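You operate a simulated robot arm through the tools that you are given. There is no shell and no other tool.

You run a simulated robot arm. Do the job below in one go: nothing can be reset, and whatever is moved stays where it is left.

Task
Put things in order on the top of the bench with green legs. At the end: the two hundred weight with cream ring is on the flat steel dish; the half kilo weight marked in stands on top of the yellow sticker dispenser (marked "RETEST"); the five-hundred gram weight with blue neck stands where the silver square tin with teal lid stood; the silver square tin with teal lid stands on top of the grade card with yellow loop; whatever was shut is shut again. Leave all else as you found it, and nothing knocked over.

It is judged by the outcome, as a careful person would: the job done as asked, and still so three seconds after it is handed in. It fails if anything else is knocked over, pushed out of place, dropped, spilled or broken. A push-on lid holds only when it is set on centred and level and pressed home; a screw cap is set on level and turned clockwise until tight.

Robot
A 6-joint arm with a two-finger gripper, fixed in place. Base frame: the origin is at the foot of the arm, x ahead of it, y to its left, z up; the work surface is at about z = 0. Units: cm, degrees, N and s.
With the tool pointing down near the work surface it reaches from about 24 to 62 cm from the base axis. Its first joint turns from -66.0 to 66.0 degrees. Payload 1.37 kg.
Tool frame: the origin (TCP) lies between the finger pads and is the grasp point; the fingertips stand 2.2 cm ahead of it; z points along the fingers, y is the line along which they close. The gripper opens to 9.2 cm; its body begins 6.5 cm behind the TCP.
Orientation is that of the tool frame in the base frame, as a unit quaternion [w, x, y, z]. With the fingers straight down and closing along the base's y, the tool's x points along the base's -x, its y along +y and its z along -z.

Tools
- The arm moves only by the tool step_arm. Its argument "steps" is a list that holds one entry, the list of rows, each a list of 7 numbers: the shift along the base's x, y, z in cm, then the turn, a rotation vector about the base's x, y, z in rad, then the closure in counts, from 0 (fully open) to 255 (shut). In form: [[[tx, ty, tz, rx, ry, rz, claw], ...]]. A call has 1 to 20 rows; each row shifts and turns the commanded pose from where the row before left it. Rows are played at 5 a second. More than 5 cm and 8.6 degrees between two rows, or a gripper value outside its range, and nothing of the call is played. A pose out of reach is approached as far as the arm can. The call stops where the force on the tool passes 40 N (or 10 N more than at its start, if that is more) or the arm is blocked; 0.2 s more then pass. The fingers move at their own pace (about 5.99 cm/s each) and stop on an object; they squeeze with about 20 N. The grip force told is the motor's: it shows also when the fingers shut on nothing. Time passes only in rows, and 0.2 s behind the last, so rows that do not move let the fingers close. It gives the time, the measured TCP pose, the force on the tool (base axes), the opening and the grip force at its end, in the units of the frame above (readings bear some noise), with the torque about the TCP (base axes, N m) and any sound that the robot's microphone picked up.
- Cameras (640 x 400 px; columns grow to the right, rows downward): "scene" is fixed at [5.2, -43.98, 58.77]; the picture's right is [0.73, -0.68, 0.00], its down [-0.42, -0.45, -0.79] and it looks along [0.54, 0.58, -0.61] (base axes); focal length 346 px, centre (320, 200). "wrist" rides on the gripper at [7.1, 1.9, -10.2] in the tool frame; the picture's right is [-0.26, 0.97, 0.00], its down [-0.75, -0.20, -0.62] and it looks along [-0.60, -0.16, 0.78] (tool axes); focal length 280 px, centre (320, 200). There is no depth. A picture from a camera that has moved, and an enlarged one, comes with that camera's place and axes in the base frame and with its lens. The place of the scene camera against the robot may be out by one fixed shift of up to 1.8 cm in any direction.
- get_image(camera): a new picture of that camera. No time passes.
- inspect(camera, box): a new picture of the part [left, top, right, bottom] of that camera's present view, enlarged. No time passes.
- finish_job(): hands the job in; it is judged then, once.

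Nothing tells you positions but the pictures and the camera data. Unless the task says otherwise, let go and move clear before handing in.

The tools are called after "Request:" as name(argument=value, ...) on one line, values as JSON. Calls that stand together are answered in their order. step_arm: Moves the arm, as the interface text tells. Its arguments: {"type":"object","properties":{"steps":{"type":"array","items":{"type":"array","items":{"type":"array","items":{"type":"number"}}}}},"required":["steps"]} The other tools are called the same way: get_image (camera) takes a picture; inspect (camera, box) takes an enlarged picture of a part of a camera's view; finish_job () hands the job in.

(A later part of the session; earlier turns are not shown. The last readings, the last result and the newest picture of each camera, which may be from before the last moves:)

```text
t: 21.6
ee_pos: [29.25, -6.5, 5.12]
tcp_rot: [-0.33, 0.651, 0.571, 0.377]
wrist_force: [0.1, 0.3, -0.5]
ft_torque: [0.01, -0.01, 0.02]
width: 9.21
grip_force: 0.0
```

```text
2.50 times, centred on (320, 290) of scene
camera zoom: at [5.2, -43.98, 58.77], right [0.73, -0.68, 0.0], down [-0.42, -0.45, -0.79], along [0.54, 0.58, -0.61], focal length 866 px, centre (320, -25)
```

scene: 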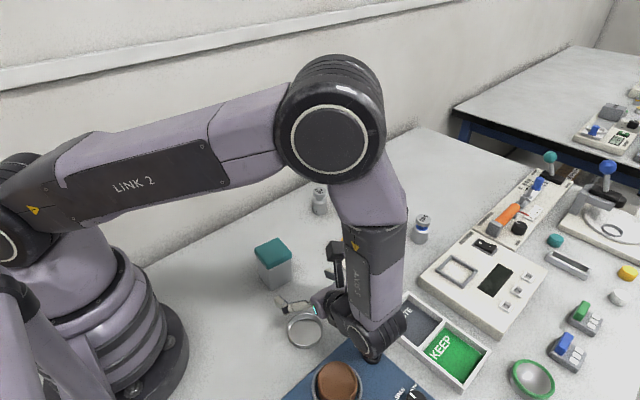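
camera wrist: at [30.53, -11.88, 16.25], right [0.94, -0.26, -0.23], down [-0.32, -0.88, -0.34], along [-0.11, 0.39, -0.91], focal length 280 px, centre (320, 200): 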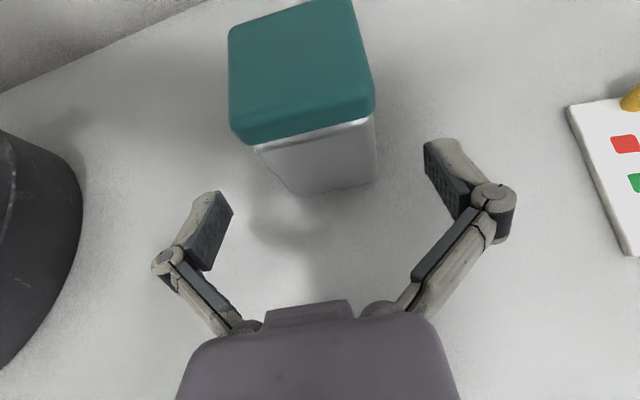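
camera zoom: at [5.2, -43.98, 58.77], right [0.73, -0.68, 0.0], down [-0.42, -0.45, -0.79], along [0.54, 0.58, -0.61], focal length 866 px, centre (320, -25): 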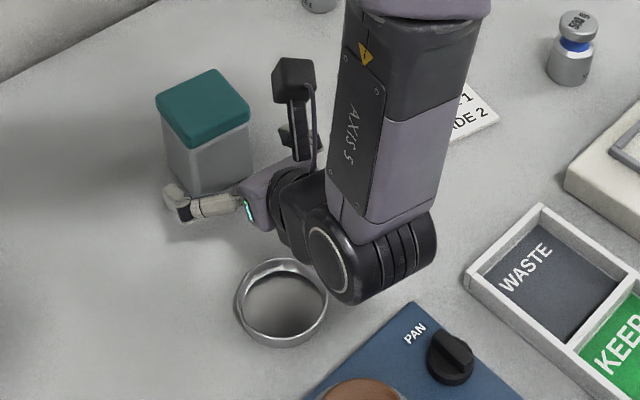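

The approach is well centred on the tin. I'll make the last 4 cm of the approach.

Request:
step_arm(steps=[[[0.17, 1.15, -0.64, 0, 0, 0, 0], [0.17, 1.15, -0.64, 0, 0, 0, 0], [0.17, 1.14, -0.64, 0, 0, 0, 0], [0, 0, 0, 0, 0, 0, 0]]])

Request:
get_image(camera="wrist")

Request:
inspect(camera="scene", box=[220, 210, 380, 330])

```text
t: 22.6
ee_pos: [29.84, -2.88, 3.13]
tcp_rot: [-0.329, 0.651, 0.571, 0.376]
wrist_force: [-0.4, -0.5, -0.6]
ft_torque: [0.01, -0.01, 0.0]
width: 9.22
grip_force: 0.0
```

```text
taken
camera wrist: at [31.09, -8.42, 14.39], right [0.94, -0.26, -0.23], down [-0.32, -0.88, -0.34], along [-0.11, 0.39, -0.91], focal length 280 px, centre (320, 200)
```

wrist: 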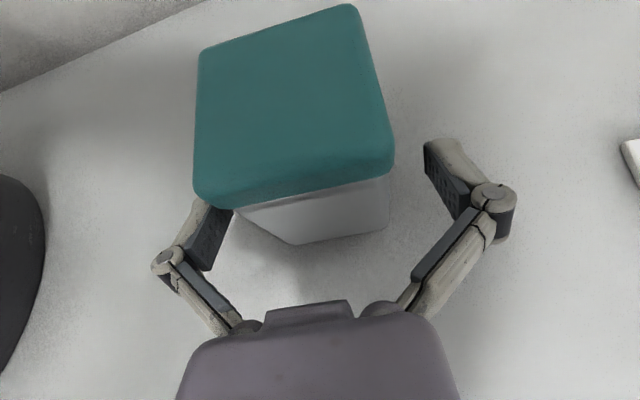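

```text
3.33 times, centred on (300, 270) of scene
camera zoom: at [5.2, -43.98, 58.77], right [0.73, -0.68, 0.0], down [-0.42, -0.45, -0.79], along [0.54, 0.58, -0.61], focal length 1155 px, centre (387, -33)
```

zoom: 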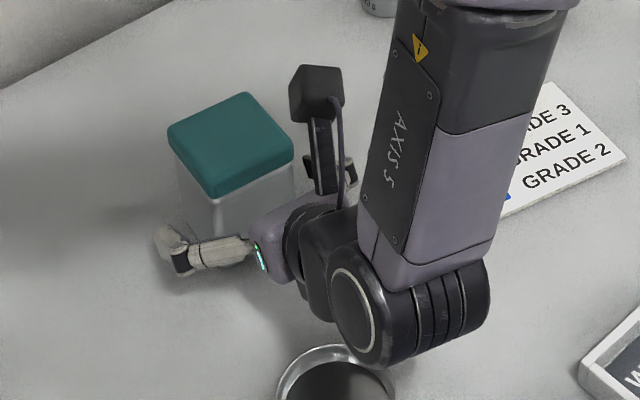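

The fingers straddle the tin's body below the lid, centred. I'll close gradually.

Request:
step_arm(steps=[[[0, 0, 0, 0, 0, 0, 60], [0, 0, 0, 0, 0, 0, 90], [0, 0, 0, 0, 0, 0, 110], [0, 0, 0, 0, 0, 0, 140], [0, 0, 0, 0, 0, 0, 200], [0, 0, 0, 0, 0, 0, 255]]])

Request:
get_image(camera="wrist")

Request:
inspect(camera="scene", box=[220, 210, 380, 330])

```text
t: 24.0
ee_pos: [29.86, -3.09, 3.17]
tcp_rot: [-0.329, 0.651, 0.571, 0.377]
wrist_force: [-0.5, -2.3, 1.0]
ft_torque: [-0.02, 0.02, 0.02]
width: 5.58
grip_force: 20.2
```

```text
taken
camera wrist: at [31.09, -8.44, 14.41], right [0.94, -0.26, -0.23], down [-0.32, -0.88, -0.34], along [-0.11, 0.39, -0.91], focal length 280 px, centre (320, 200)
```

wrist: 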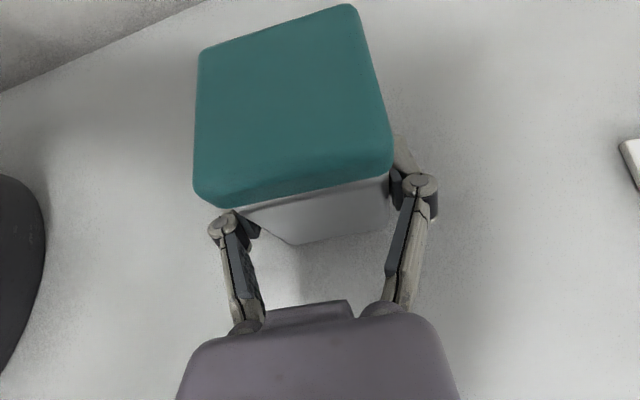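

```text
3.33 times, centred on (300, 270) of scene
camera zoom: at [5.2, -43.98, 58.77], right [0.73, -0.68, 0.0], down [-0.42, -0.45, -0.79], along [0.54, 0.58, -0.61], focal length 1155 px, centre (387, -33)
```

zoom: 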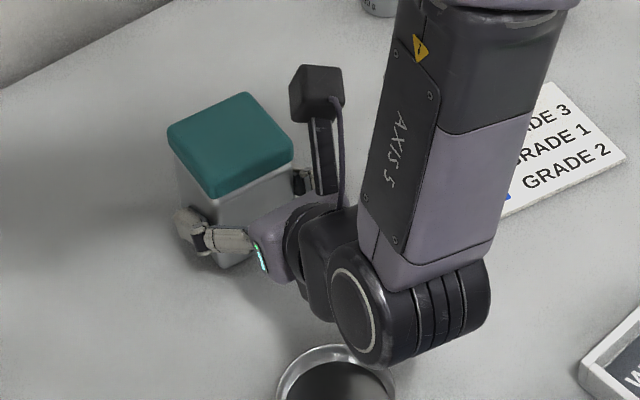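

The tin is gripped at 5.6 cm with no force on the lid. I'll lift slightly and check the hold.

Request:
step_arm(steps=[[[0, 0, 0.4, 0, 0, 0, 255], [0, 0, 0.6, 0, 0, 0, 255], [0, 0, 1, 0, 0, 0, 255], [0, 0, 1, 0, 0, 0, 255], [0, 0, 0, 0, 0, 0, 255]]])

Request:
get_image(camera="wrist")

Request:
inspect(camera="scene", box=[220, 190, 380, 310])

```text
t: 25.2
ee_pos: [29.82, -3.12, 6.22]
tcp_rot: [-0.329, 0.651, 0.571, 0.376]
wrist_force: [-0.1, 0.7, -1.5]
ft_torque: [-0.04, 0.01, 0.03]
width: 5.55
grip_force: 19.8
```

```text
taken
camera wrist: at [31.09, -8.41, 17.39], right [0.94, -0.26, -0.23], down [-0.32, -0.88, -0.34], along [-0.11, 0.39, -0.91], focal length 280 px, centre (320, 200)
```

wrist: 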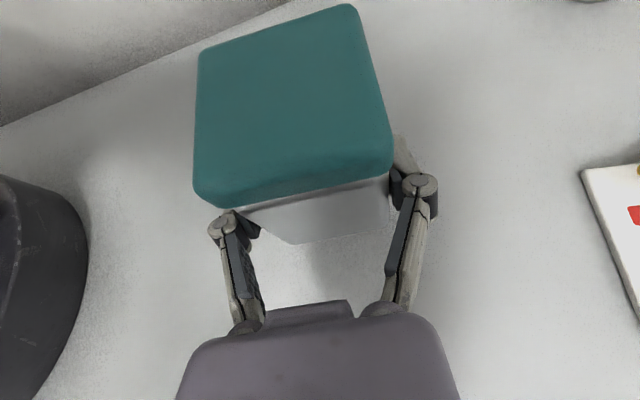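

```text
3.33 times, centred on (300, 250) of scene
camera zoom: at [5.2, -43.98, 58.77], right [0.73, -0.68, 0.0], down [-0.42, -0.45, -0.79], along [0.54, 0.58, -0.61], focal length 1155 px, centre (387, 33)
```

zoom: 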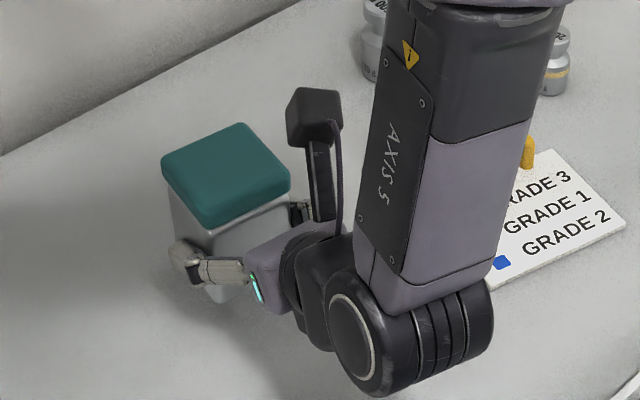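

The tin hangs level with no slip. I'll raise it, carry it over the card and turn it about 6° to match the card.

Request:
step_arm(steps=[[[0, 0, 1.5, 0, 0, 0, 255], [0, 0, 2, 0, 0, 0, 255], [0, 0, 2, 0, 0, 0, 255], [1.0, -0.5, 0.5, 0, 0, -0.008, 255], [2.234, -1.084, 0, 0, 0, -0.0135, 255], [2.234, -1.084, 0, 0, 0, -0.0135, 255], [2.234, -1.084, 0, 0, 0, -0.0135, 255], [2.234, -1.084, 0, 0, 0, -0.0135, 255], [2.234, -1.084, 0, 0, 0, -0.0135, 255], [2.234, -1.084, 0, 0, 0, -0.0135, 255], [2.234, -1.084, 0, 0, 0, -0.0135, 255], [1.23, -0.58, 0, 0, 0, -0.0055, 255], [0, 0, 0, 0, 0, 0, 255], [0, 0, 0, 0, 0, 0, 255]]])

Request:
get_image(camera="wrist")

Request:
get_image(camera="scene")

```text
t: 28.2
ee_pos: [47.75, -11.56, 12.12]
tcp_rot: [-0.308, 0.681, 0.535, 0.393]
wrist_force: [0.3, 0.5, -1.2]
ft_torque: [-0.02, -0.03, 0.0]
width: 5.55
grip_force: 20.1
```

```text
taken
camera wrist: at [48.39, -17.15, 23.34], right [0.91, -0.36, -0.23], down [-0.42, -0.84, -0.34], along [-0.07, 0.4, -0.91], focal length 280 px, centre (320, 200)
```

wrist: 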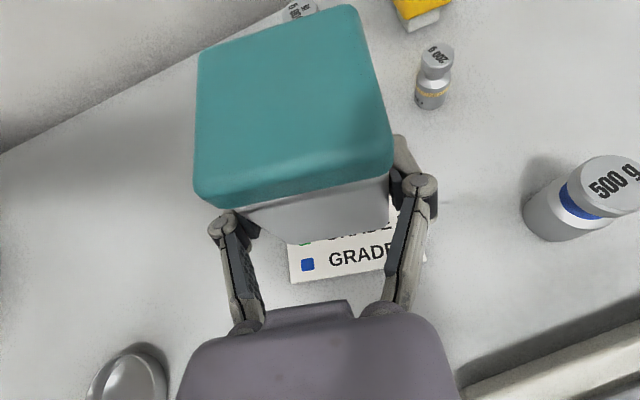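

```text
taken
```

scene: 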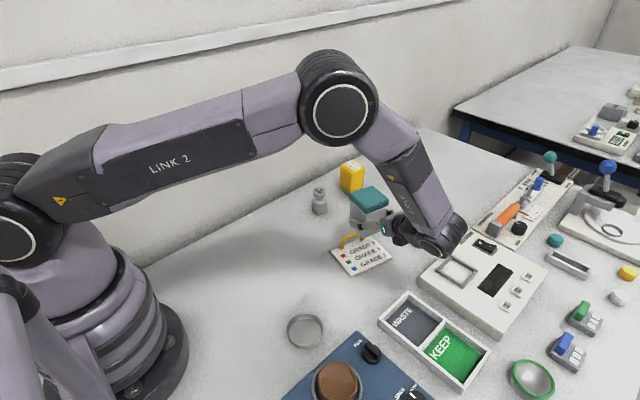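

The tin is over the card with about 1 cm spare to the loop and 0.8 cm to the other edge. I'll lower it to just above the card.

Request:
step_arm(steps=[[[-0.1, -0.13, -1, 0, 0, 0, 255], [0, 0, -2, 0, 0, 0, 255], [0, 0, -2, 0, 0, 0, 255], [0, 0, -2, 0, 0, 0, 255], [0, 0, -1, 0, 0, 0, 255], [0, 0, -0.2, 0, 0, 0, 255], [0, 0, 0, 0, 0, 0, 255]]])

Request:
get_image(camera="wrist")

Request:
inspect(camera="scene", box=[310, 170, 470, 290])

```text
t: 29.8
ee_pos: [47.64, -11.59, 3.98]
tcp_rot: [-0.309, 0.681, 0.535, 0.394]
wrist_force: [0.0, -0.1, -1.7]
ft_torque: [-0.02, 0.0, 0.03]
width: 5.56
grip_force: 20.5
```

```text
taken
camera wrist: at [48.24, -17.22, 15.14], right [0.91, -0.36, -0.23], down [-0.42, -0.84, -0.34], along [-0.07, 0.4, -0.91], focal length 280 px, centre (320, 200)
```

wrist: 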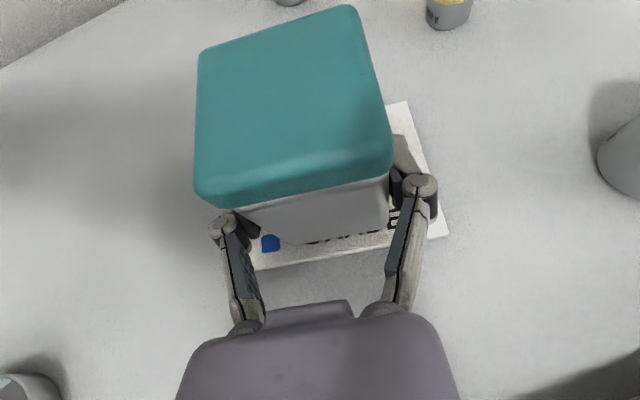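

```text
3.33 times, centred on (390, 230) of scene
camera zoom: at [5.2, -43.98, 58.77], right [0.73, -0.68, 0.0], down [-0.42, -0.45, -0.79], along [0.54, 0.58, -0.61], focal length 1155 px, centre (87, 100)
```

zoom: 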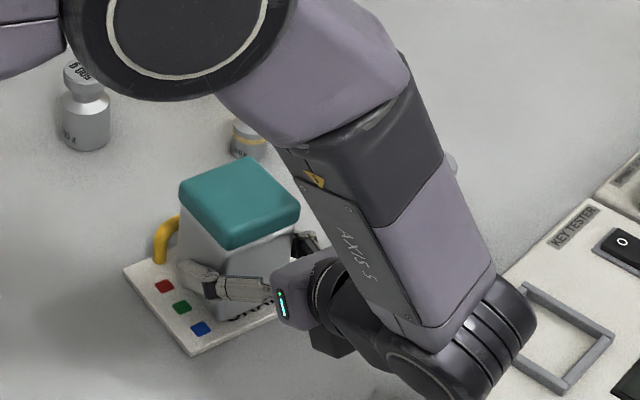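

There's a good margin around the tin's base. I'll lower the last bit slowly, watching the force.

Request:
step_arm(steps=[[[0, 0, -0.15, 0, 0, 0, 255], [0, 0, -0.15, 0, 0, 0, 255], [0, 0, 0, 0, 0, 0, 255]]])

Request:
step_arm(steps=[[[0, 0, -0.1, 0, 0, 0, 255], [0, 0, 0, 0, 0, 0, 255]]])

```text
t: 30.6
ee_pos: [47.69, -11.64, 3.94]
tcp_rot: [-0.308, 0.681, 0.535, 0.394]
wrist_force: [-2.3, 1.2, 13.6]
ft_torque: [0.12, 0.06, 0.06]
width: 5.56
grip_force: 19.7
```

```text
t: 31.2
ee_pos: [47.6, -11.71, 3.69]
tcp_rot: [-0.308, 0.681, 0.535, 0.394]
wrist_force: [1.0, 1.4, 13.4]
ft_torque: [0.25, -0.04, -0.01]
width: 5.54
grip_force: 20.4
```

Contact shows 13 N, so the tin is resting on something. I'll check that it's on the card and not touching the loop.

Request:
inspect(camera="scene", box=[320, 190, 420, 280])

Request:
get_image(camera="wrist")

```text
4.44 times, centred on (370, 235) of scene
camera zoom: at [5.19, -43.98, 58.77], right [0.73, -0.68, 0.0], down [-0.42, -0.45, -0.79], along [0.54, 0.58, -0.61], focal length 1540 px, centre (98, 44)
```

zoom: 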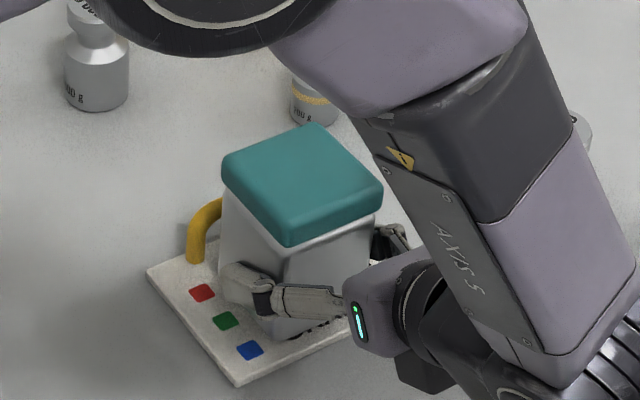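

```text
taken
camera wrist: at [48.26, -17.26, 14.81], right [0.91, -0.36, -0.22], down [-0.42, -0.84, -0.34], along [-0.07, 0.4, -0.91], focal length 280 px, centre (320, 200)
```

wrist: 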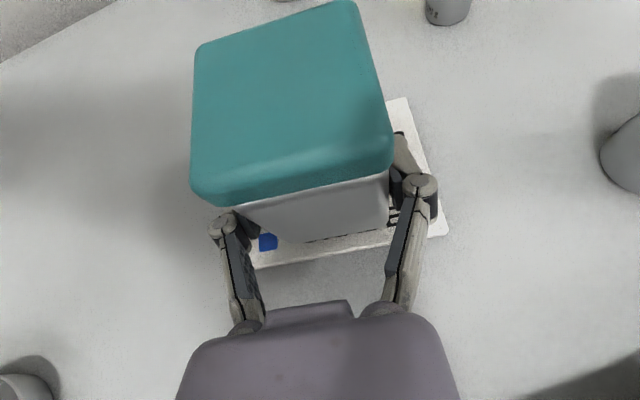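

The tin is flat on the card and clear of the loop. I'll release gently.

Request:
step_arm(steps=[[[0, 0, 0.05, 0, 0, 0, 98], [0, 0, 0, 0, 0, 0, 90], [0, 0, 0, 0, 0, 0, 70], [0, 0, 0, 0, 0, 0, 30], [0, 0, 0, 0, 0, 0, 0], [0, 0, 0, 0, 0, 0, 0]]])

Request:
get_image(camera="wrist")

Request:
inspect(camera="scene", box=[320, 190, 420, 280])

```text
t: 32.6
ee_pos: [47.58, -11.81, 3.72]
tcp_rot: [-0.307, 0.682, 0.533, 0.395]
wrist_force: [-0.2, 0.7, 0.2]
ft_torque: [0.0, -0.03, 0.01]
width: 9.19
grip_force: 0.1
```

```text
taken
camera wrist: at [48.24, -17.25, 14.82], right [0.91, -0.36, -0.23], down [-0.42, -0.84, -0.34], along [-0.07, 0.4, -0.91], focal length 280 px, centre (320, 200)
```

wrist: 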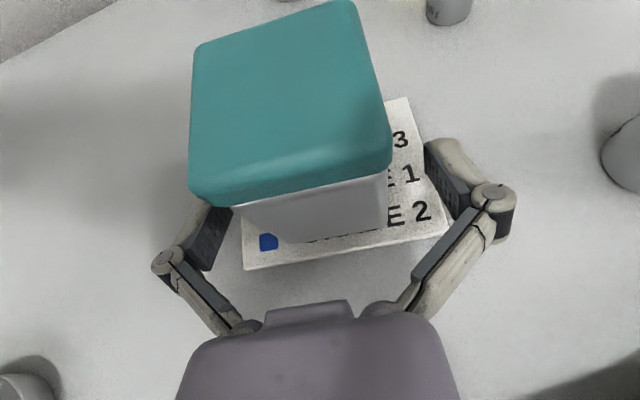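

```text
4.44 times, centred on (370, 235) of scene
camera zoom: at [5.2, -43.98, 58.77], right [0.73, -0.68, 0.0], down [-0.42, -0.45, -0.79], along [0.54, 0.58, -0.61], focal length 1540 px, centre (98, 44)
```

zoom: 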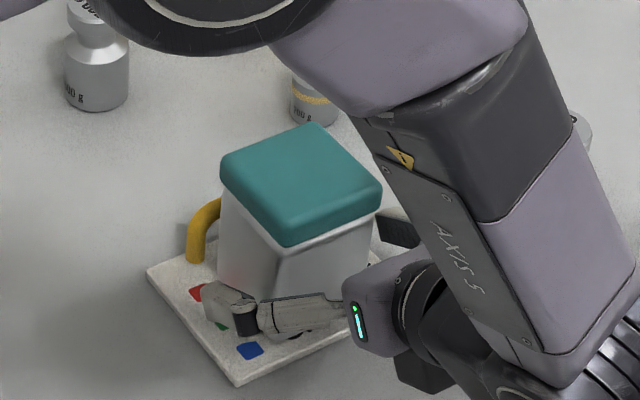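

The tin stands on the card and is released. I'll back out along the tool axis and rise.

Request:
step_arm(steps=[[[-0.3, -1.26, 0.75, 0, 0, 0, 0], [-0.41, -1.68, 1.0, 0, 0, 0, 0], [-0.41, -1.68, 1.0, 0, 0, 0, 0], [-0.41, -1.68, 1.2, 0, 0, 0, 0], [-0.41, -1.68, 2, 0, 0, 0, 0], [0, 0, 4, 0, 0, 0, 0], [0, 0, 4, 0, 0, 0, 0], [0, 0, 4, 0, 0, 0, 0], [0, 0, 0, 0, 0, 0, 0]]])

Request:
get_image(camera="wrist")

Request:
get_image(camera="scene")

```text
t: 34.6
ee_pos: [45.61, -19.76, 21.7]
tcp_rot: [-0.31, 0.681, 0.535, 0.393]
wrist_force: [-0.4, -0.7, 0.2]
ft_torque: [0.01, 0.01, 0.02]
width: 9.2
grip_force: 0.1
```

```text
taken
camera wrist: at [46.28, -25.28, 32.79], right [0.91, -0.36, -0.23], down [-0.42, -0.84, -0.34], along [-0.07, 0.4, -0.91], focal length 280 px, centre (320, 200)
```

wrist: 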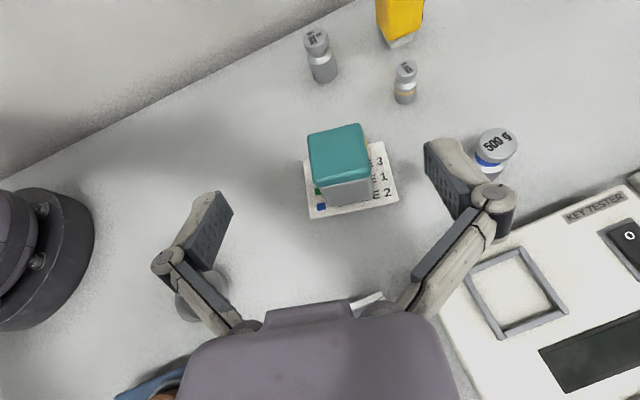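

```text
taken
```

scene: 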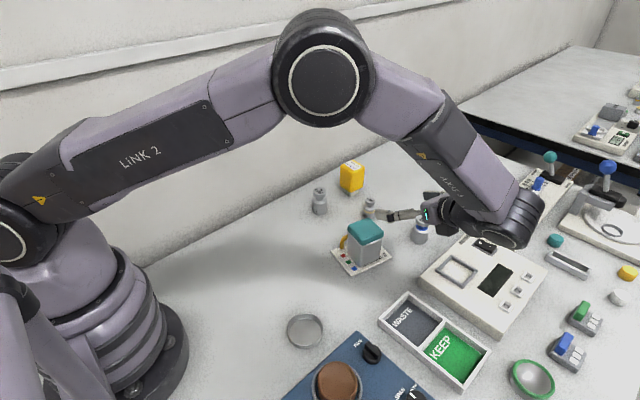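

The tin is set down cleanly. Next is the blue-neck weight, so I'll bring the tool back upright and turn it to close along y.

Request:
step_arm(steps=[[[0.3, 0.5, 0.7, -0.1453, 0.0354, 0, 0], [0.3, 0.5, 0.7, -0.1453, 0.0354, 0, 0], [0.3, 0.5, 0.7, -0.1453, 0.0354, 0, 0], [0.3, 0.5, 0.7, -0.1453, 0.0354, 0, 0], [0.3, 0.5, 0.7, -0.1453, 0.0354, 0, 0], [0.3, 0.5, 0.7, -0.1453, 0.0354, 0, 0], [0.3, 0.5, 0.7, -0.1453, 0.0354, 0, 0], [0, 0, 0, 0, 0, 0, 0]]])

Request:
step_arm(steps=[[[0, 0, 0, 0, 0, 0.139, 0], [0, 0, 0, 0, 0, 0.139, 0], [0, 0, 0, 0, 0, 0.139, 0], [0, 0, 0, 0, 0, 0.139, 0], [0, 0, 0, 0, 0, 0.139, 0], [0, 0, 0, 0, 0, 0.139, 0], [0, 0, 0, 0, 0, 0.139, 0], [0, 0, 0, 0, 0, 0.139, 0], [0, 0, 0, 0, 0, 0.139, 0], [0, 0, 0, 0, 0, 0.139, 0], [0, 0, 0, 0, 0, 0.139, 0], [0, 0, 0, 0, 0, 0.139, 0], [0, 0, 0, 0, 0, 0.139, 0], [0, 0, 0, 0, 0, 0, 0]]])

Request:
get_image(camera="wrist")

Request:
get_image(camera="scene")

```text
t: 36.4
ee_pos: [47.84, -16.24, 26.65]
tcp_rot: [0.001, 0.786, 0.618, 0.0]
wrist_force: [-0.5, 0.6, 0.7]
ft_torque: [-0.04, -0.01, -0.02]
width: 9.19
grip_force: 0.0
```

```text
t: 39.4
ee_pos: [47.81, -16.13, 26.52]
tcp_rot: [0.0, 0.001, 1.0, 0.001]
wrist_force: [-0.8, -0.3, -0.5]
ft_torque: [-0.01, 0.0, 0.01]
width: 9.19
grip_force: 0.1
```

```text
taken
camera wrist: at [40.73, -14.24, 36.65], right [0.26, 0.96, 0.0], down [0.75, -0.21, 0.62], along [0.6, -0.16, -0.78], focal length 280 px, centre (320, 200)
```

wrist: 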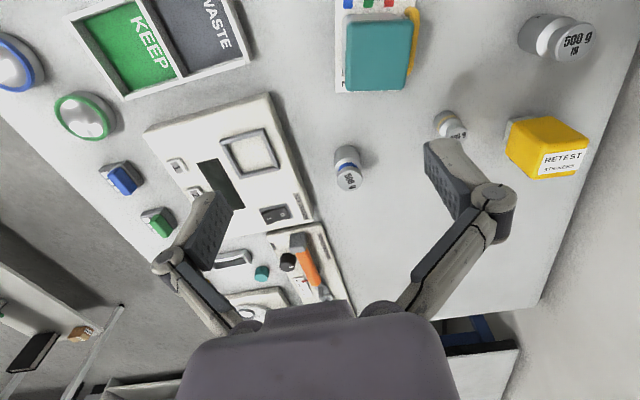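

```text
taken
```

scene: 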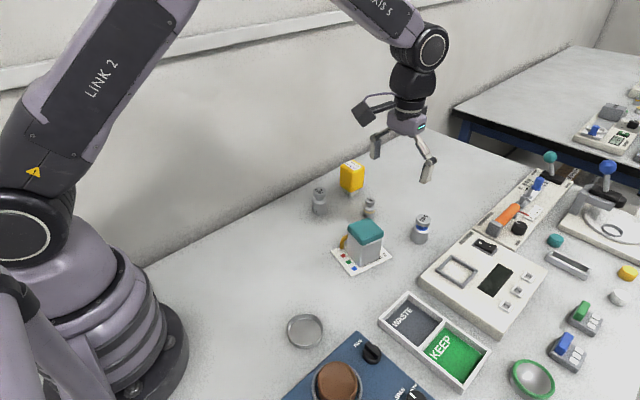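

I'm upright again. I'll check the tin's placement on the card and measure the blue-neck weight from here.

Request:
inspect(camera="scene", box=[320, 205, 400, 280])

Request:
inspect(camera="wrist", box=[320, 0, 480, 200])

Request:
inspect(camera="wrist", box=[310, 130, 390, 200])

```text
5.33 times, centred on (360, 242) of scene
camera zoom: at [5.2, -43.98, 58.77], right [0.73, -0.68, 0.0], down [-0.42, -0.45, -0.79], along [0.54, 0.58, -0.61], focal length 1848 px, centre (107, -27)
```

zoom: 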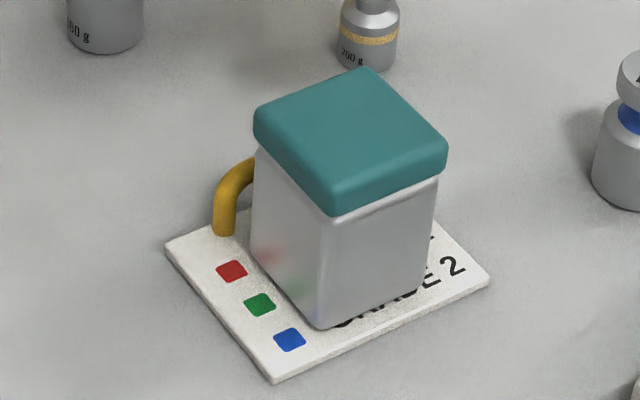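

```text
2.00 times, centred on (400, 100) of wrist
camera zoom: at [40.73, -14.24, 36.65], right [0.26, 0.96, 0.0], down [0.75, -0.21, 0.62], along [0.6, -0.16, -0.78], focal length 561 px, centre (160, 400)
```

zoom: 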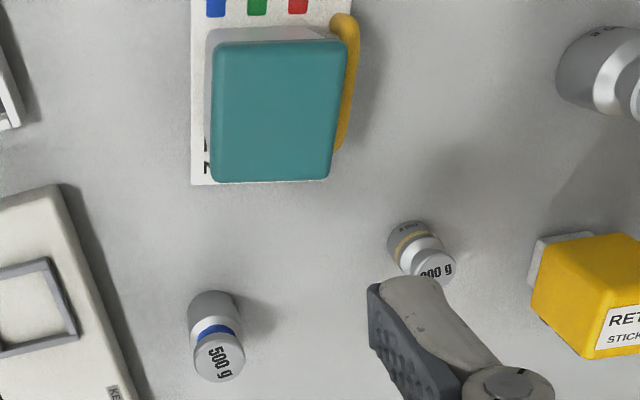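

```text
5.71 times, centred on (350, 165) of wrist
camera zoom: at [40.73, -14.24, 36.65], right [0.26, 0.96, 0.0], down [0.75, -0.21, 0.62], along [0.6, -0.16, -0.78], focal length 1602 px, centre (149, 400)
```

zoom: 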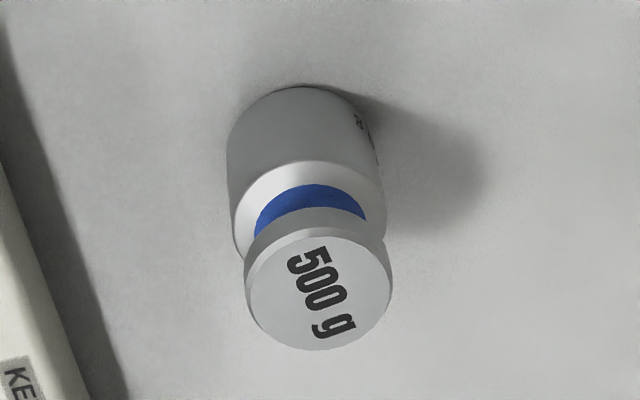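

The tin is properly seated on the card, and the blue-neck weight is at (62.1, -15.9). I'll move above it with a 12° outward tilt and the fingers partly open.

Request:
step_arm(steps=[[[3.5, 0.1, -2, 0, -0.1047, 0, 40], [3.5, 0.1, -3, 0, -0.1047, 0, 50], [3.5, 0, -3.5, 0, 0, 0, 50], [3.7, 0.05, -4, 0, 0, 0, 50], [0, 0, 0, 0, 0, 0, 50]]])

Request:
get_image(camera="wrist")

Request:
get_image(camera="scene")

```text
refused: row 4 steps farther than a row can; nothing moved
```

```text
taken
camera wrist: at [40.73, -14.24, 36.65], right [0.26, 0.96, 0.0], down [0.75, -0.21, 0.62], along [0.6, -0.16, -0.78], focal length 280 px, centre (320, 200)
```

wrist: 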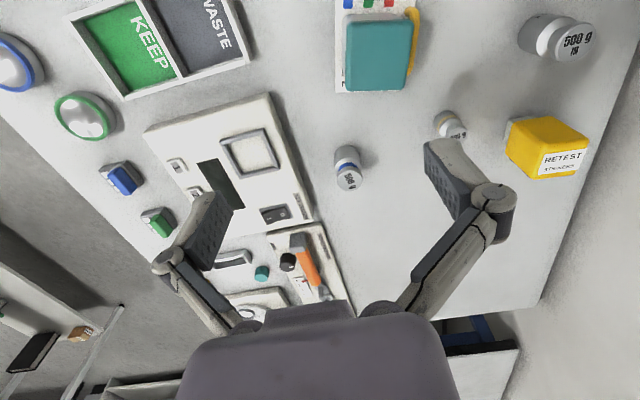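

```text
taken
```

scene: 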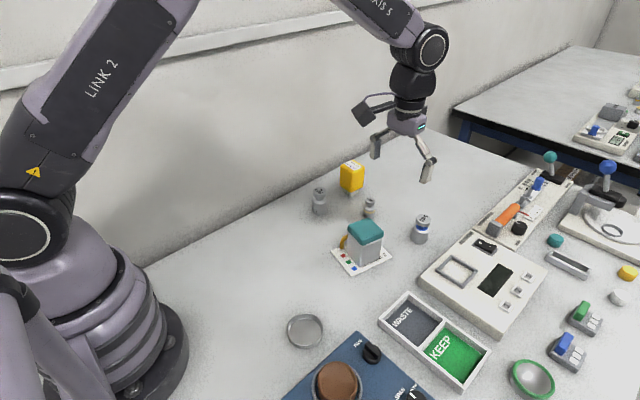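

The call was refused for an oversize step and nothing moved. I'll repeat it with smaller steps.

Request:
step_arm(steps=[[[2.8, 0.05, -2, 0, -0.1047, 0, 40], [2.8, 0.05, -2.5, 0, -0.1047, 0, 50], [2.9, 0.05, -2.6, 0, 0, 0, 50], [2.9, 0.05, -2.7, 0, 0, 0, 50], [2.9, 0.05, -2.7, 0, 0, 0, 50], [0, 0, 0, 0, 0, 0, 50]]])

Request:
get_image(camera="wrist")

Request:
get_image(camera="scene")

```text
t: 40.8
ee_pos: [62.15, -16.01, 14.13]
tcp_rot: [0.104, 0.002, 0.995, 0.0]
wrist_force: [-0.1, 1.1, 0.9]
ft_torque: [0.02, -0.03, -0.01]
width: 7.4
grip_force: 0.0
```

```text
taken
camera wrist: at [53.21, -14.06, 22.5], right [0.26, 0.96, 0.06], down [0.61, -0.21, 0.77], along [0.75, -0.16, -0.64], focal length 280 px, centre (320, 200)
```

wrist: 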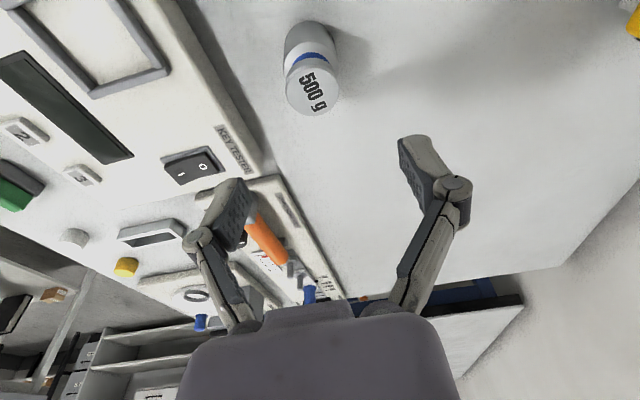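

```text
taken
```

scene: 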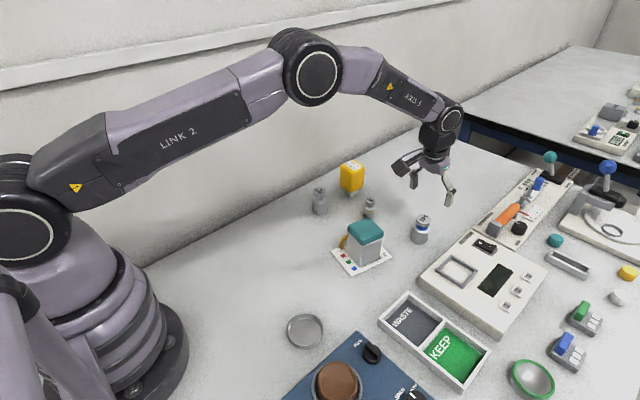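

Request:
inspect(camera="wrist", box=[270, 10, 350, 130])

```text
3.33 times, centred on (310, 70) of wrist
camera zoom: at [53.21, -14.06, 22.5], right [0.26, 0.96, 0.06], down [0.61, -0.21, 0.77], along [0.75, -0.16, -0.64], focal length 935 px, centre (353, 633)
```

zoom: 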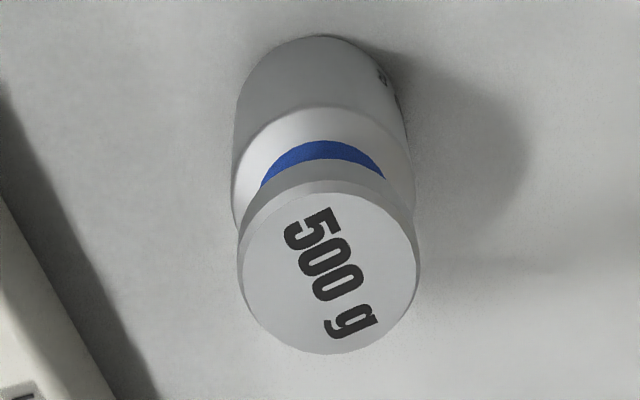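

The weight is confirmed at (62.15, -15.9). I'll descend straight to grip height 4.2.

Request:
step_arm(steps=[[[0, 0.1, -2.5, 0, 0, 0, 50], [0, 0, -2.5, 0, 0, 0, 50], [0, 0, -2.5, 0, 0, 0, 50], [0, 0, -1.5, 0, 0, 0, 50], [0, 0, -0.9, 0, 0, 0, 50], [0, 0, 0, 0, 0, 0, 50]]])

Request:
get_image(camera="wrist")

Request:
inspect(camera="scene", box=[340, 150, 480, 270])

```text
t: 42.2
ee_pos: [62.26, -15.86, 4.22]
tcp_rot: [0.104, 0.002, 0.995, 0.0]
wrist_force: [-0.8, -0.2, -1.0]
ft_torque: [-0.04, 0.0, -0.02]
width: 7.38
grip_force: 0.1
```

```text
taken
camera wrist: at [53.12, -13.91, 12.58], right [0.26, 0.96, 0.06], down [0.61, -0.21, 0.77], along [0.75, -0.16, -0.64], focal length 280 px, centre (320, 200)
```

wrist: 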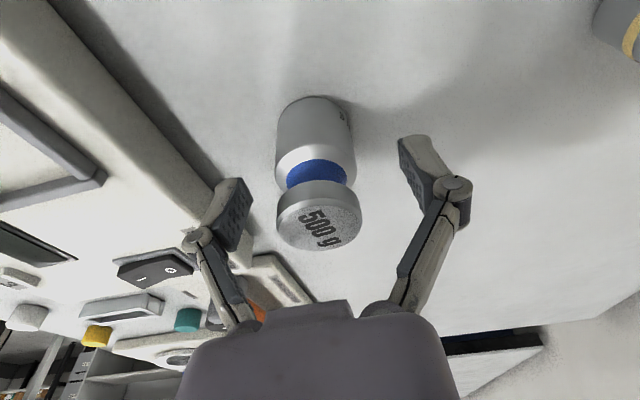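

```text
3.33 times, centred on (410, 210) of scene
camera zoom: at [5.2, -43.98, 58.77], right [0.73, -0.68, 0.0], down [-0.42, -0.45, -0.79], along [0.54, 0.58, -0.61], focal length 1155 px, centre (20, 167)
```

zoom: 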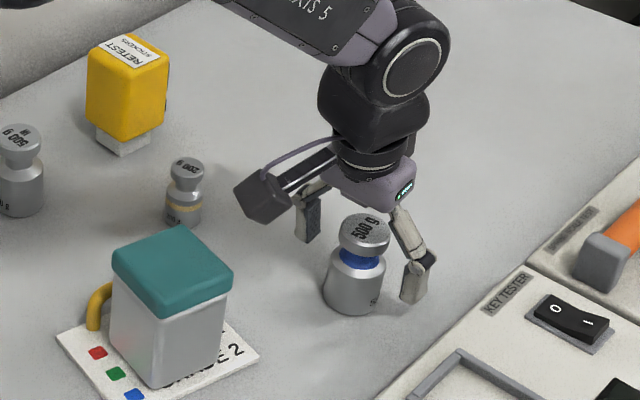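

The fingers bracket the weight evenly. I'll close on it.

Request:
step_arm(steps=[[[0, 0, 0, 0, 0, 0, 90], [0, 0, 0, 0, 0, 0, 120], [0, 0, 0, 0, 0, 0, 140], [0, 0, 0, 0, 0, 0, 170], [0, 0, 0, 0, 0, 0, 220], [0, 0, 0, 0, 0, 0, 255]]])

Request:
get_image(camera="wrist")

Request:
inspect(camera="scene", box=[340, 150, 480, 270])

```text
t: 43.6
ee_pos: [62.14, -15.87, 4.32]
tcp_rot: [0.104, 0.001, 0.995, 0.001]
wrist_force: [-0.6, -1.7, 1.2]
ft_torque: [-0.05, -0.02, 0.0]
width: 3.73
grip_force: 19.9
```

```text
taken
camera wrist: at [53.12, -13.93, 12.6], right [0.26, 0.96, 0.06], down [0.61, -0.21, 0.77], along [0.75, -0.16, -0.64], focal length 280 px, centre (320, 200)
```

wrist: 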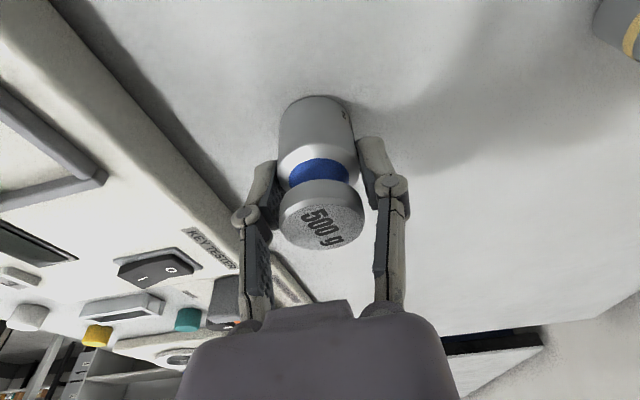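

```text
3.33 times, centred on (410, 210) of scene
camera zoom: at [5.19, -43.98, 58.77], right [0.73, -0.68, 0.0], down [-0.42, -0.45, -0.79], along [0.54, 0.58, -0.61], focal length 1155 px, centre (20, 167)
```

zoom: 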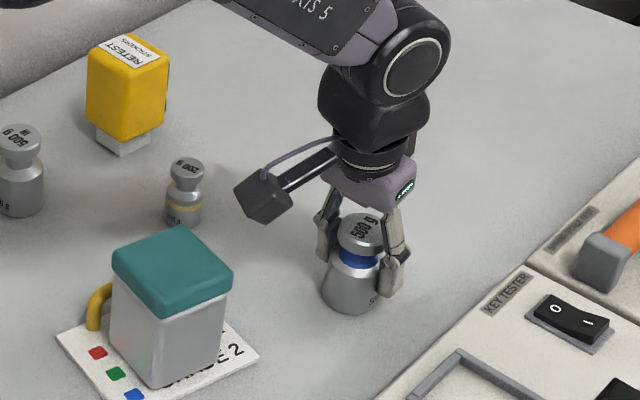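

The grip on the body is firm at 3.73 cm. I'll lift a little and check.

Request:
step_arm(steps=[[[0, 0, 0.4, 0, 0, 0, 255], [0, 0, 0.8, 0, 0, 0, 255], [0, 0, 1, 0, 0, 0, 255], [0, 0, 1, 0, 0, 0, 255], [0, 0, 0, 0, 0, 0, 255]]])

Request:
get_image(camera="wrist")

Request:
inspect(camera="scene", box=[340, 150, 480, 270])

```text
t: 44.8
ee_pos: [62.15, -15.86, 7.38]
tcp_rot: [0.104, 0.002, 0.995, 0.001]
wrist_force: [0.3, 0.0, -5.0]
ft_torque: [0.0, -0.02, -0.03]
width: 3.69
grip_force: 20.0
```

```text
taken
camera wrist: at [53.1, -13.9, 15.75], right [0.26, 0.96, 0.06], down [0.61, -0.21, 0.77], along [0.75, -0.16, -0.64], focal length 280 px, centre (320, 200)
```

wrist: 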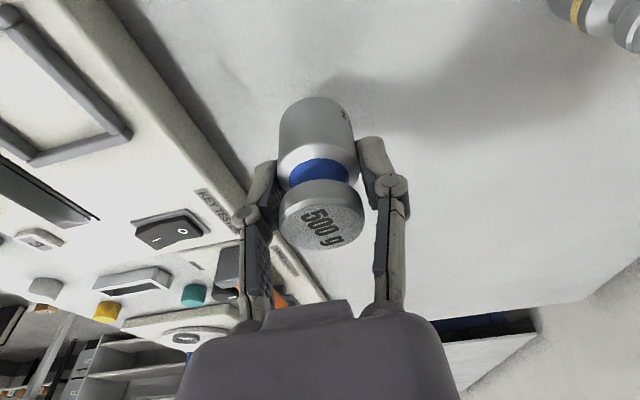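

```text
3.33 times, centred on (410, 210) of scene
camera zoom: at [5.2, -43.98, 58.77], right [0.73, -0.68, 0.0], down [-0.42, -0.45, -0.79], along [0.54, 0.58, -0.61], focal length 1155 px, centre (20, 167)
```

zoom: 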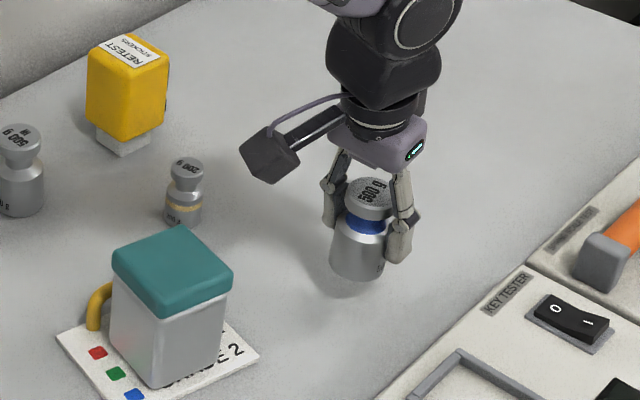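

The hold is stable with the weight hanging straight. I'll raise it well above the tin and carry it to the tin's old spot at (30.0, -1.9).

Request:
step_arm(steps=[[[0, 0, 2, 0, 0, 0, 255], [0, 0, 3, 0, 0, 0, 255], [0, 0, 3, 0, 0, 0, 255], [-0.5, 0.2, 3, 0, 0, 0, 255], [-1.5, 0.65, 1, 0, 0, 0, 255], [-2.68, 1.163, 0, 0, 0, 0, 255], [-2.68, 1.163, 0, 0, 0, 0, 255], [-2.68, 1.163, 0, 0, 0, 0, 255], [-2.68, 1.163, 0, 0, 0, 0, 255], [-2.68, 1.163, 0, 0, 0, 0, 255], [-2.68, 1.163, 0, 0, 0, 0, 255], [-2.68, 1.163, 0, 0, 0, 0, 255], [-2.68, 1.163, 0, 0, 0, 0, 255], [-2.68, 1.163, 0, 0, 0, 0, 255], [-2.68, 1.163, 0, 0, 0, 0, 255], [-2, 0.87, 0, 0, 0, 0, 255], [-1.35, 0.61, 0, 0, 0, 0, 255], [0, 0, 0, 0, 0, 0, 255]]])

Request:
get_image(camera="wrist")

Request:
get_image(camera="scene")

```text
t: 48.6
ee_pos: [30.84, -2.16, 19.3]
tcp_rot: [0.103, 0.002, 0.995, 0.002]
wrist_force: [0.4, 0.2, -4.5]
ft_torque: [-0.03, 0.0, -0.03]
width: 3.72
grip_force: 20.5
out of reach, approached as far as the arm can: row 16, 17
```

```text
taken
camera wrist: at [21.91, -0.27, 27.75], right [0.26, 0.96, 0.06], down [0.61, -0.21, 0.77], along [0.75, -0.16, -0.64], focal length 280 px, centre (320, 200)
```

wrist: 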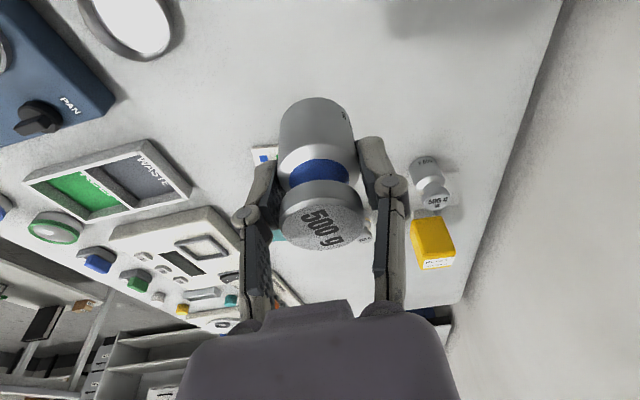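

```text
taken
```

scene: 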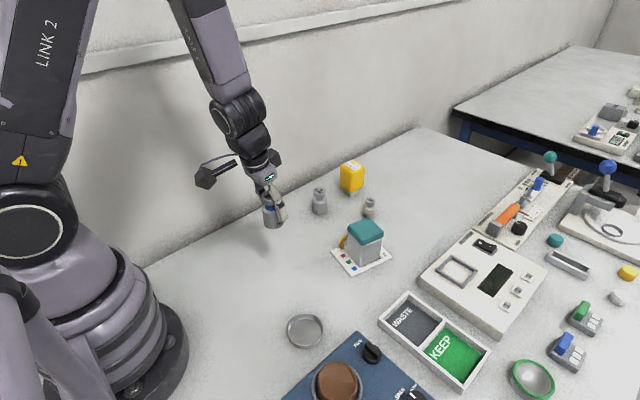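

The outward tilt limits how close in I can reach here. Turning about the vertical axis by 90° keeps the weight upright and leans the tool sideways, so I'll do that.

Request:
step_arm(steps=[[[0.3, 0, 0, 0, 0, 0.13, 255], [0.2, 0, 0, 0, 0, 0.13, 255], [0, 0, 0, 0, 0, 0.131, 255], [0, 0, 0, 0, 0, 0.131, 255], [0, 0, 0, 0, 0, 0.131, 255], [0, 0, 0, 0, 0, 0.131, 255], [0, 0, 0, 0, 0, 0.131, 255], [0, 0, 0, 0, 0, 0.131, 255], [0, 0, 0, 0, 0, 0.131, 255], [0, 0, 0, 0, 0, 0.131, 255], [-0.3, 0, 0, 0, 0, 0.131, 255], [-0.5, 0.1, 0, 0, 0, 0.131, 255], [-0.5, 0.16, 0, 0, 0, 0, 255], [0, 0, 0, 0, 0, 0, 255]]])

Request:
get_image(camera="wrist")

Request:
get_image(camera="scene")

```text
t: 51.6
ee_pos: [30.17, -2.19, 19.32]
tcp_rot: [0.073, -0.703, 0.704, 0.074]
wrist_force: [-0.1, 0.6, -4.7]
ft_torque: [0.03, -0.01, -0.02]
width: 3.71
grip_force: 20.5
```

```text
taken
camera wrist: at [28.24, -11.06, 27.77], right [-0.96, 0.26, 0.06], down [0.21, 0.61, 0.77], along [0.16, 0.75, -0.64], focal length 280 px, centre (320, 200)
```

wrist: 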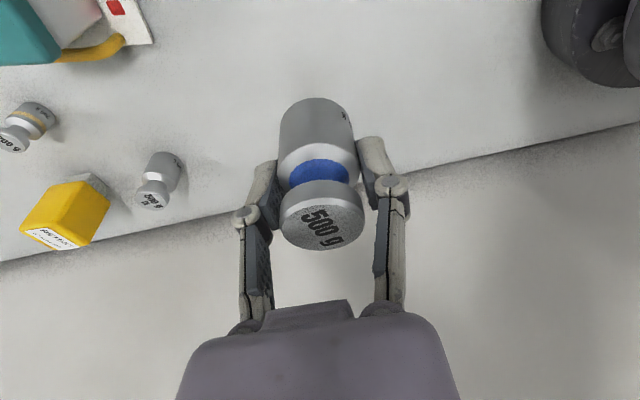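

```text
taken
```

scene: 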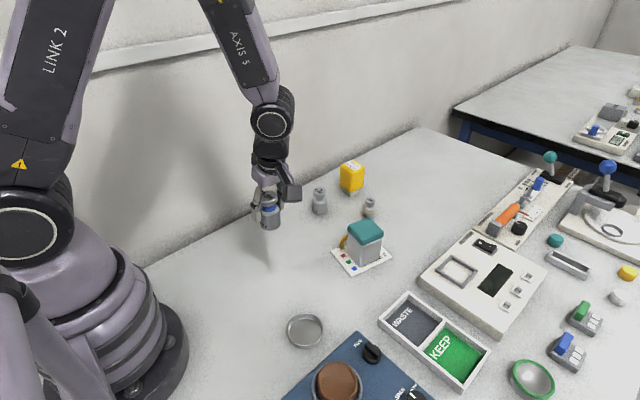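

The weight is still held firmly and upright. I'll centre it over the tin's old spot and lower it to just above the bench.

Request:
step_arm(steps=[[[-0.17, 0.27, -1, 0, 0, 0, 255], [0, 0, -2.5, 0, 0, 0, 255], [0, 0, -3, 0, 0, 0, 255], [0, 0, -3, 0, 0, 0, 255], [0, 0, -3, 0, 0, 0, 255], [0, 0, -1.5, 0, 0, 0, 255], [0, 0, -0.5, 0, 0, 0, 255], [0, 0, 0, 0, 0, 0, 255]]])

Request:
get_image(camera="wrist")

Request:
inspect(camera="scene", box=[200, 180, 360, 300])

```text
t: 53.4
ee_pos: [32.87, -2.39, 7.0]
tcp_rot: [0.072, -0.703, 0.704, 0.077]
wrist_force: [-0.5, 0.2, -4.7]
ft_torque: [0.02, 0.0, 0.01]
width: 3.68
grip_force: 19.8
out of reach, approached as far as the arm can: row 4, 5, 6
```

```text
taken
camera wrist: at [31.05, -11.31, 15.42], right [-0.96, 0.26, 0.06], down [0.21, 0.61, 0.77], along [0.16, 0.75, -0.64], focal length 280 px, centre (320, 200)
```

wrist: 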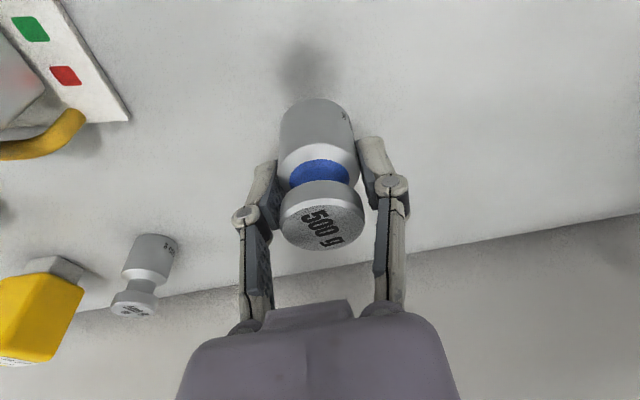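

```text
3.33 times, centred on (280, 240) of scene
camera zoom: at [5.2, -43.98, 58.77], right [0.73, -0.68, 0.0], down [-0.42, -0.45, -0.79], along [0.54, 0.58, -0.61], focal length 1155 px, centre (453, 67)
```

zoom: 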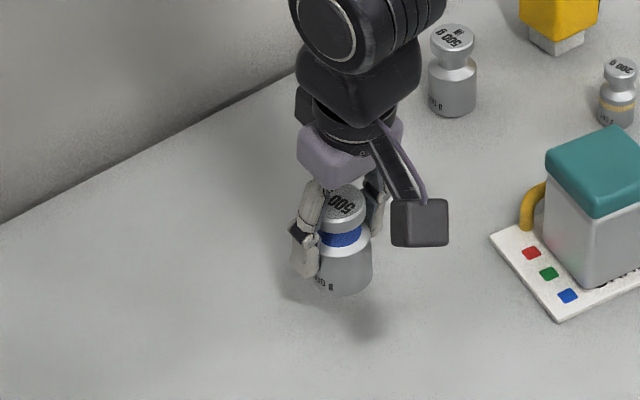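

The lateral lean runs into a wrist limit close in. I'll lift, move out a little and rotate further about the vertical so the tool leans toward the base instead, which should be easier to reach.

Request:
step_arm(steps=[[[0.5, 0, 1, 0, 0, 0, 255], [1, 0, 2, 0, 0, 0, 255], [1.5, 0, 2, 0, 0, 0, 255], [1.5, 0, 2, 0, 0, 0.1, 255], [1, 0, 1, 0, 0, 0.131, 255], [0, 0, 0, 0, 0, 0.131, 255], [0, 0, 0, 0, 0, 0.131, 255], [0, 0, 0, 0, 0, 0.131, 255], [0, 0, 0, 0, 0, 0.131, 255], [0, 0, 0, 0, 0, 0.131, 255], [0, 0, 0, 0, 0, 0.131, 255], [0, 0, 0, 0, 0, 0.131, 255], [0, 0, 0, 0, 0, 0, 255]]])

Request:
get_image(camera="wrist")

Request:
get_image(camera="scene")

```text
t: 56.2
ee_pos: [38.21, -2.31, 15.0]
tcp_rot: [-0.021, 0.972, -0.209, -0.102]
wrist_force: [0.2, 0.4, -4.7]
ft_torque: [0.0, -0.03, 0.03]
width: 3.7
grip_force: 19.9
```

```text
taken
camera wrist: at [45.72, -7.7, 23.32], right [-0.63, -0.77, 0.06], down [-0.47, 0.44, 0.77], along [-0.62, 0.46, -0.64], focal length 280 px, centre (320, 200)
```

wrist: 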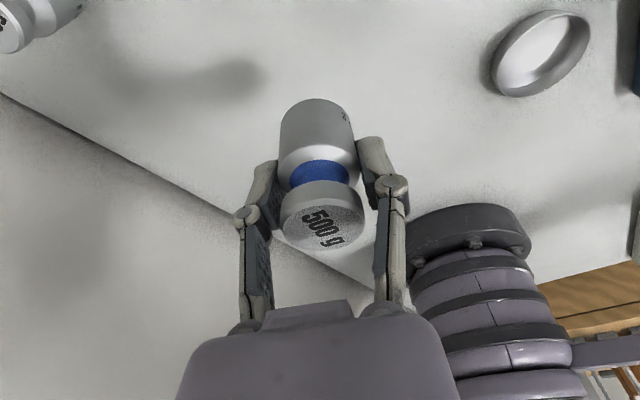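

```text
taken
```

scene: 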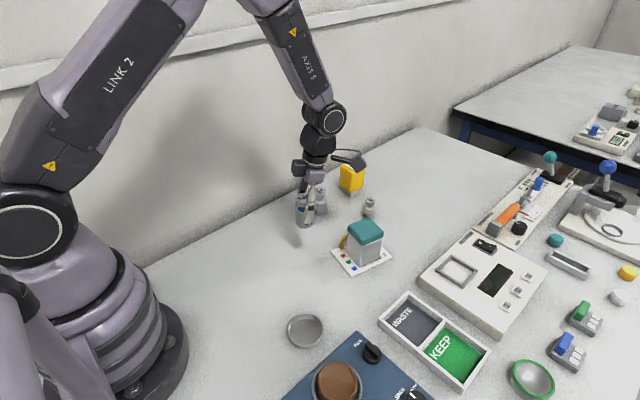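

The tool now leans slightly inward and the weight is still upright. I'll move over the spot and lower.

Request:
step_arm(steps=[[[-1.5, 0.1, 0, 0, 0, 0, 255], [-2.2, 0.1, 0, 0, 0, 0, 255], [-2.2, 0.1, 0, 0, 0, 0, 255], [-1.6, 0.1, -1, 0, 0, 0, 255], [-0.7, 0, -2, 0, 0, 0, 255], [0, 0, -2.5, 0, 0, 0, 255], [0, 0, -2.5, 0, 0, 0, 255], [0, 0, -1.5, 0, 0, 0, 255], [0, 0, -0.5, 0, 0, 0, 255], [0, 0, 0, 0, 0, 0, 255]]])

Request:
get_image(camera="wrist")

Request:
inspect(camera="scene", box=[200, 200, 360, 320])

```text
t: 58.4
ee_pos: [31.51, -1.75, 5.82]
tcp_rot: [-0.014, 0.972, -0.211, -0.104]
wrist_force: [1.0, -0.9, -5.2]
ft_torque: [-0.02, 0.01, 0.01]
width: 3.76
grip_force: 20.2
out of reach, approached as far as the arm can: row 7, 8, 9
```

```text
taken
camera wrist: at [38.99, -7.08, 14.22], right [-0.63, -0.77, 0.07], down [-0.46, 0.45, 0.76], along [-0.62, 0.45, -0.64], focal length 280 px, centre (320, 200)
```

wrist: 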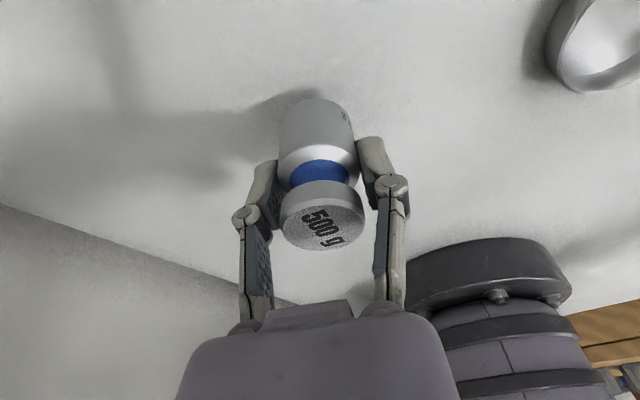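

```text
3.33 times, centred on (280, 260) of scene
camera zoom: at [5.2, -43.98, 58.77], right [0.73, -0.68, 0.0], down [-0.42, -0.45, -0.79], along [0.54, 0.58, -0.61], focal length 1155 px, centre (453, 0)
```

zoom: 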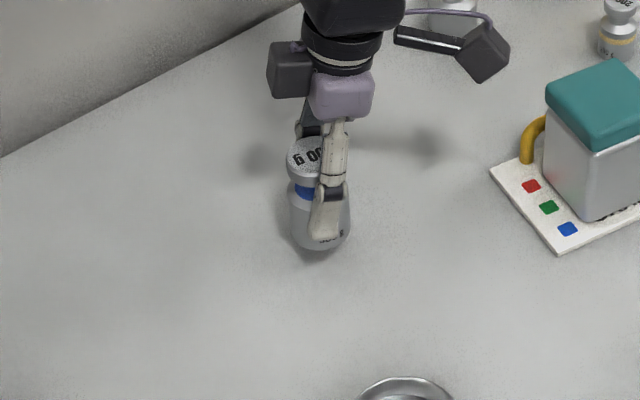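

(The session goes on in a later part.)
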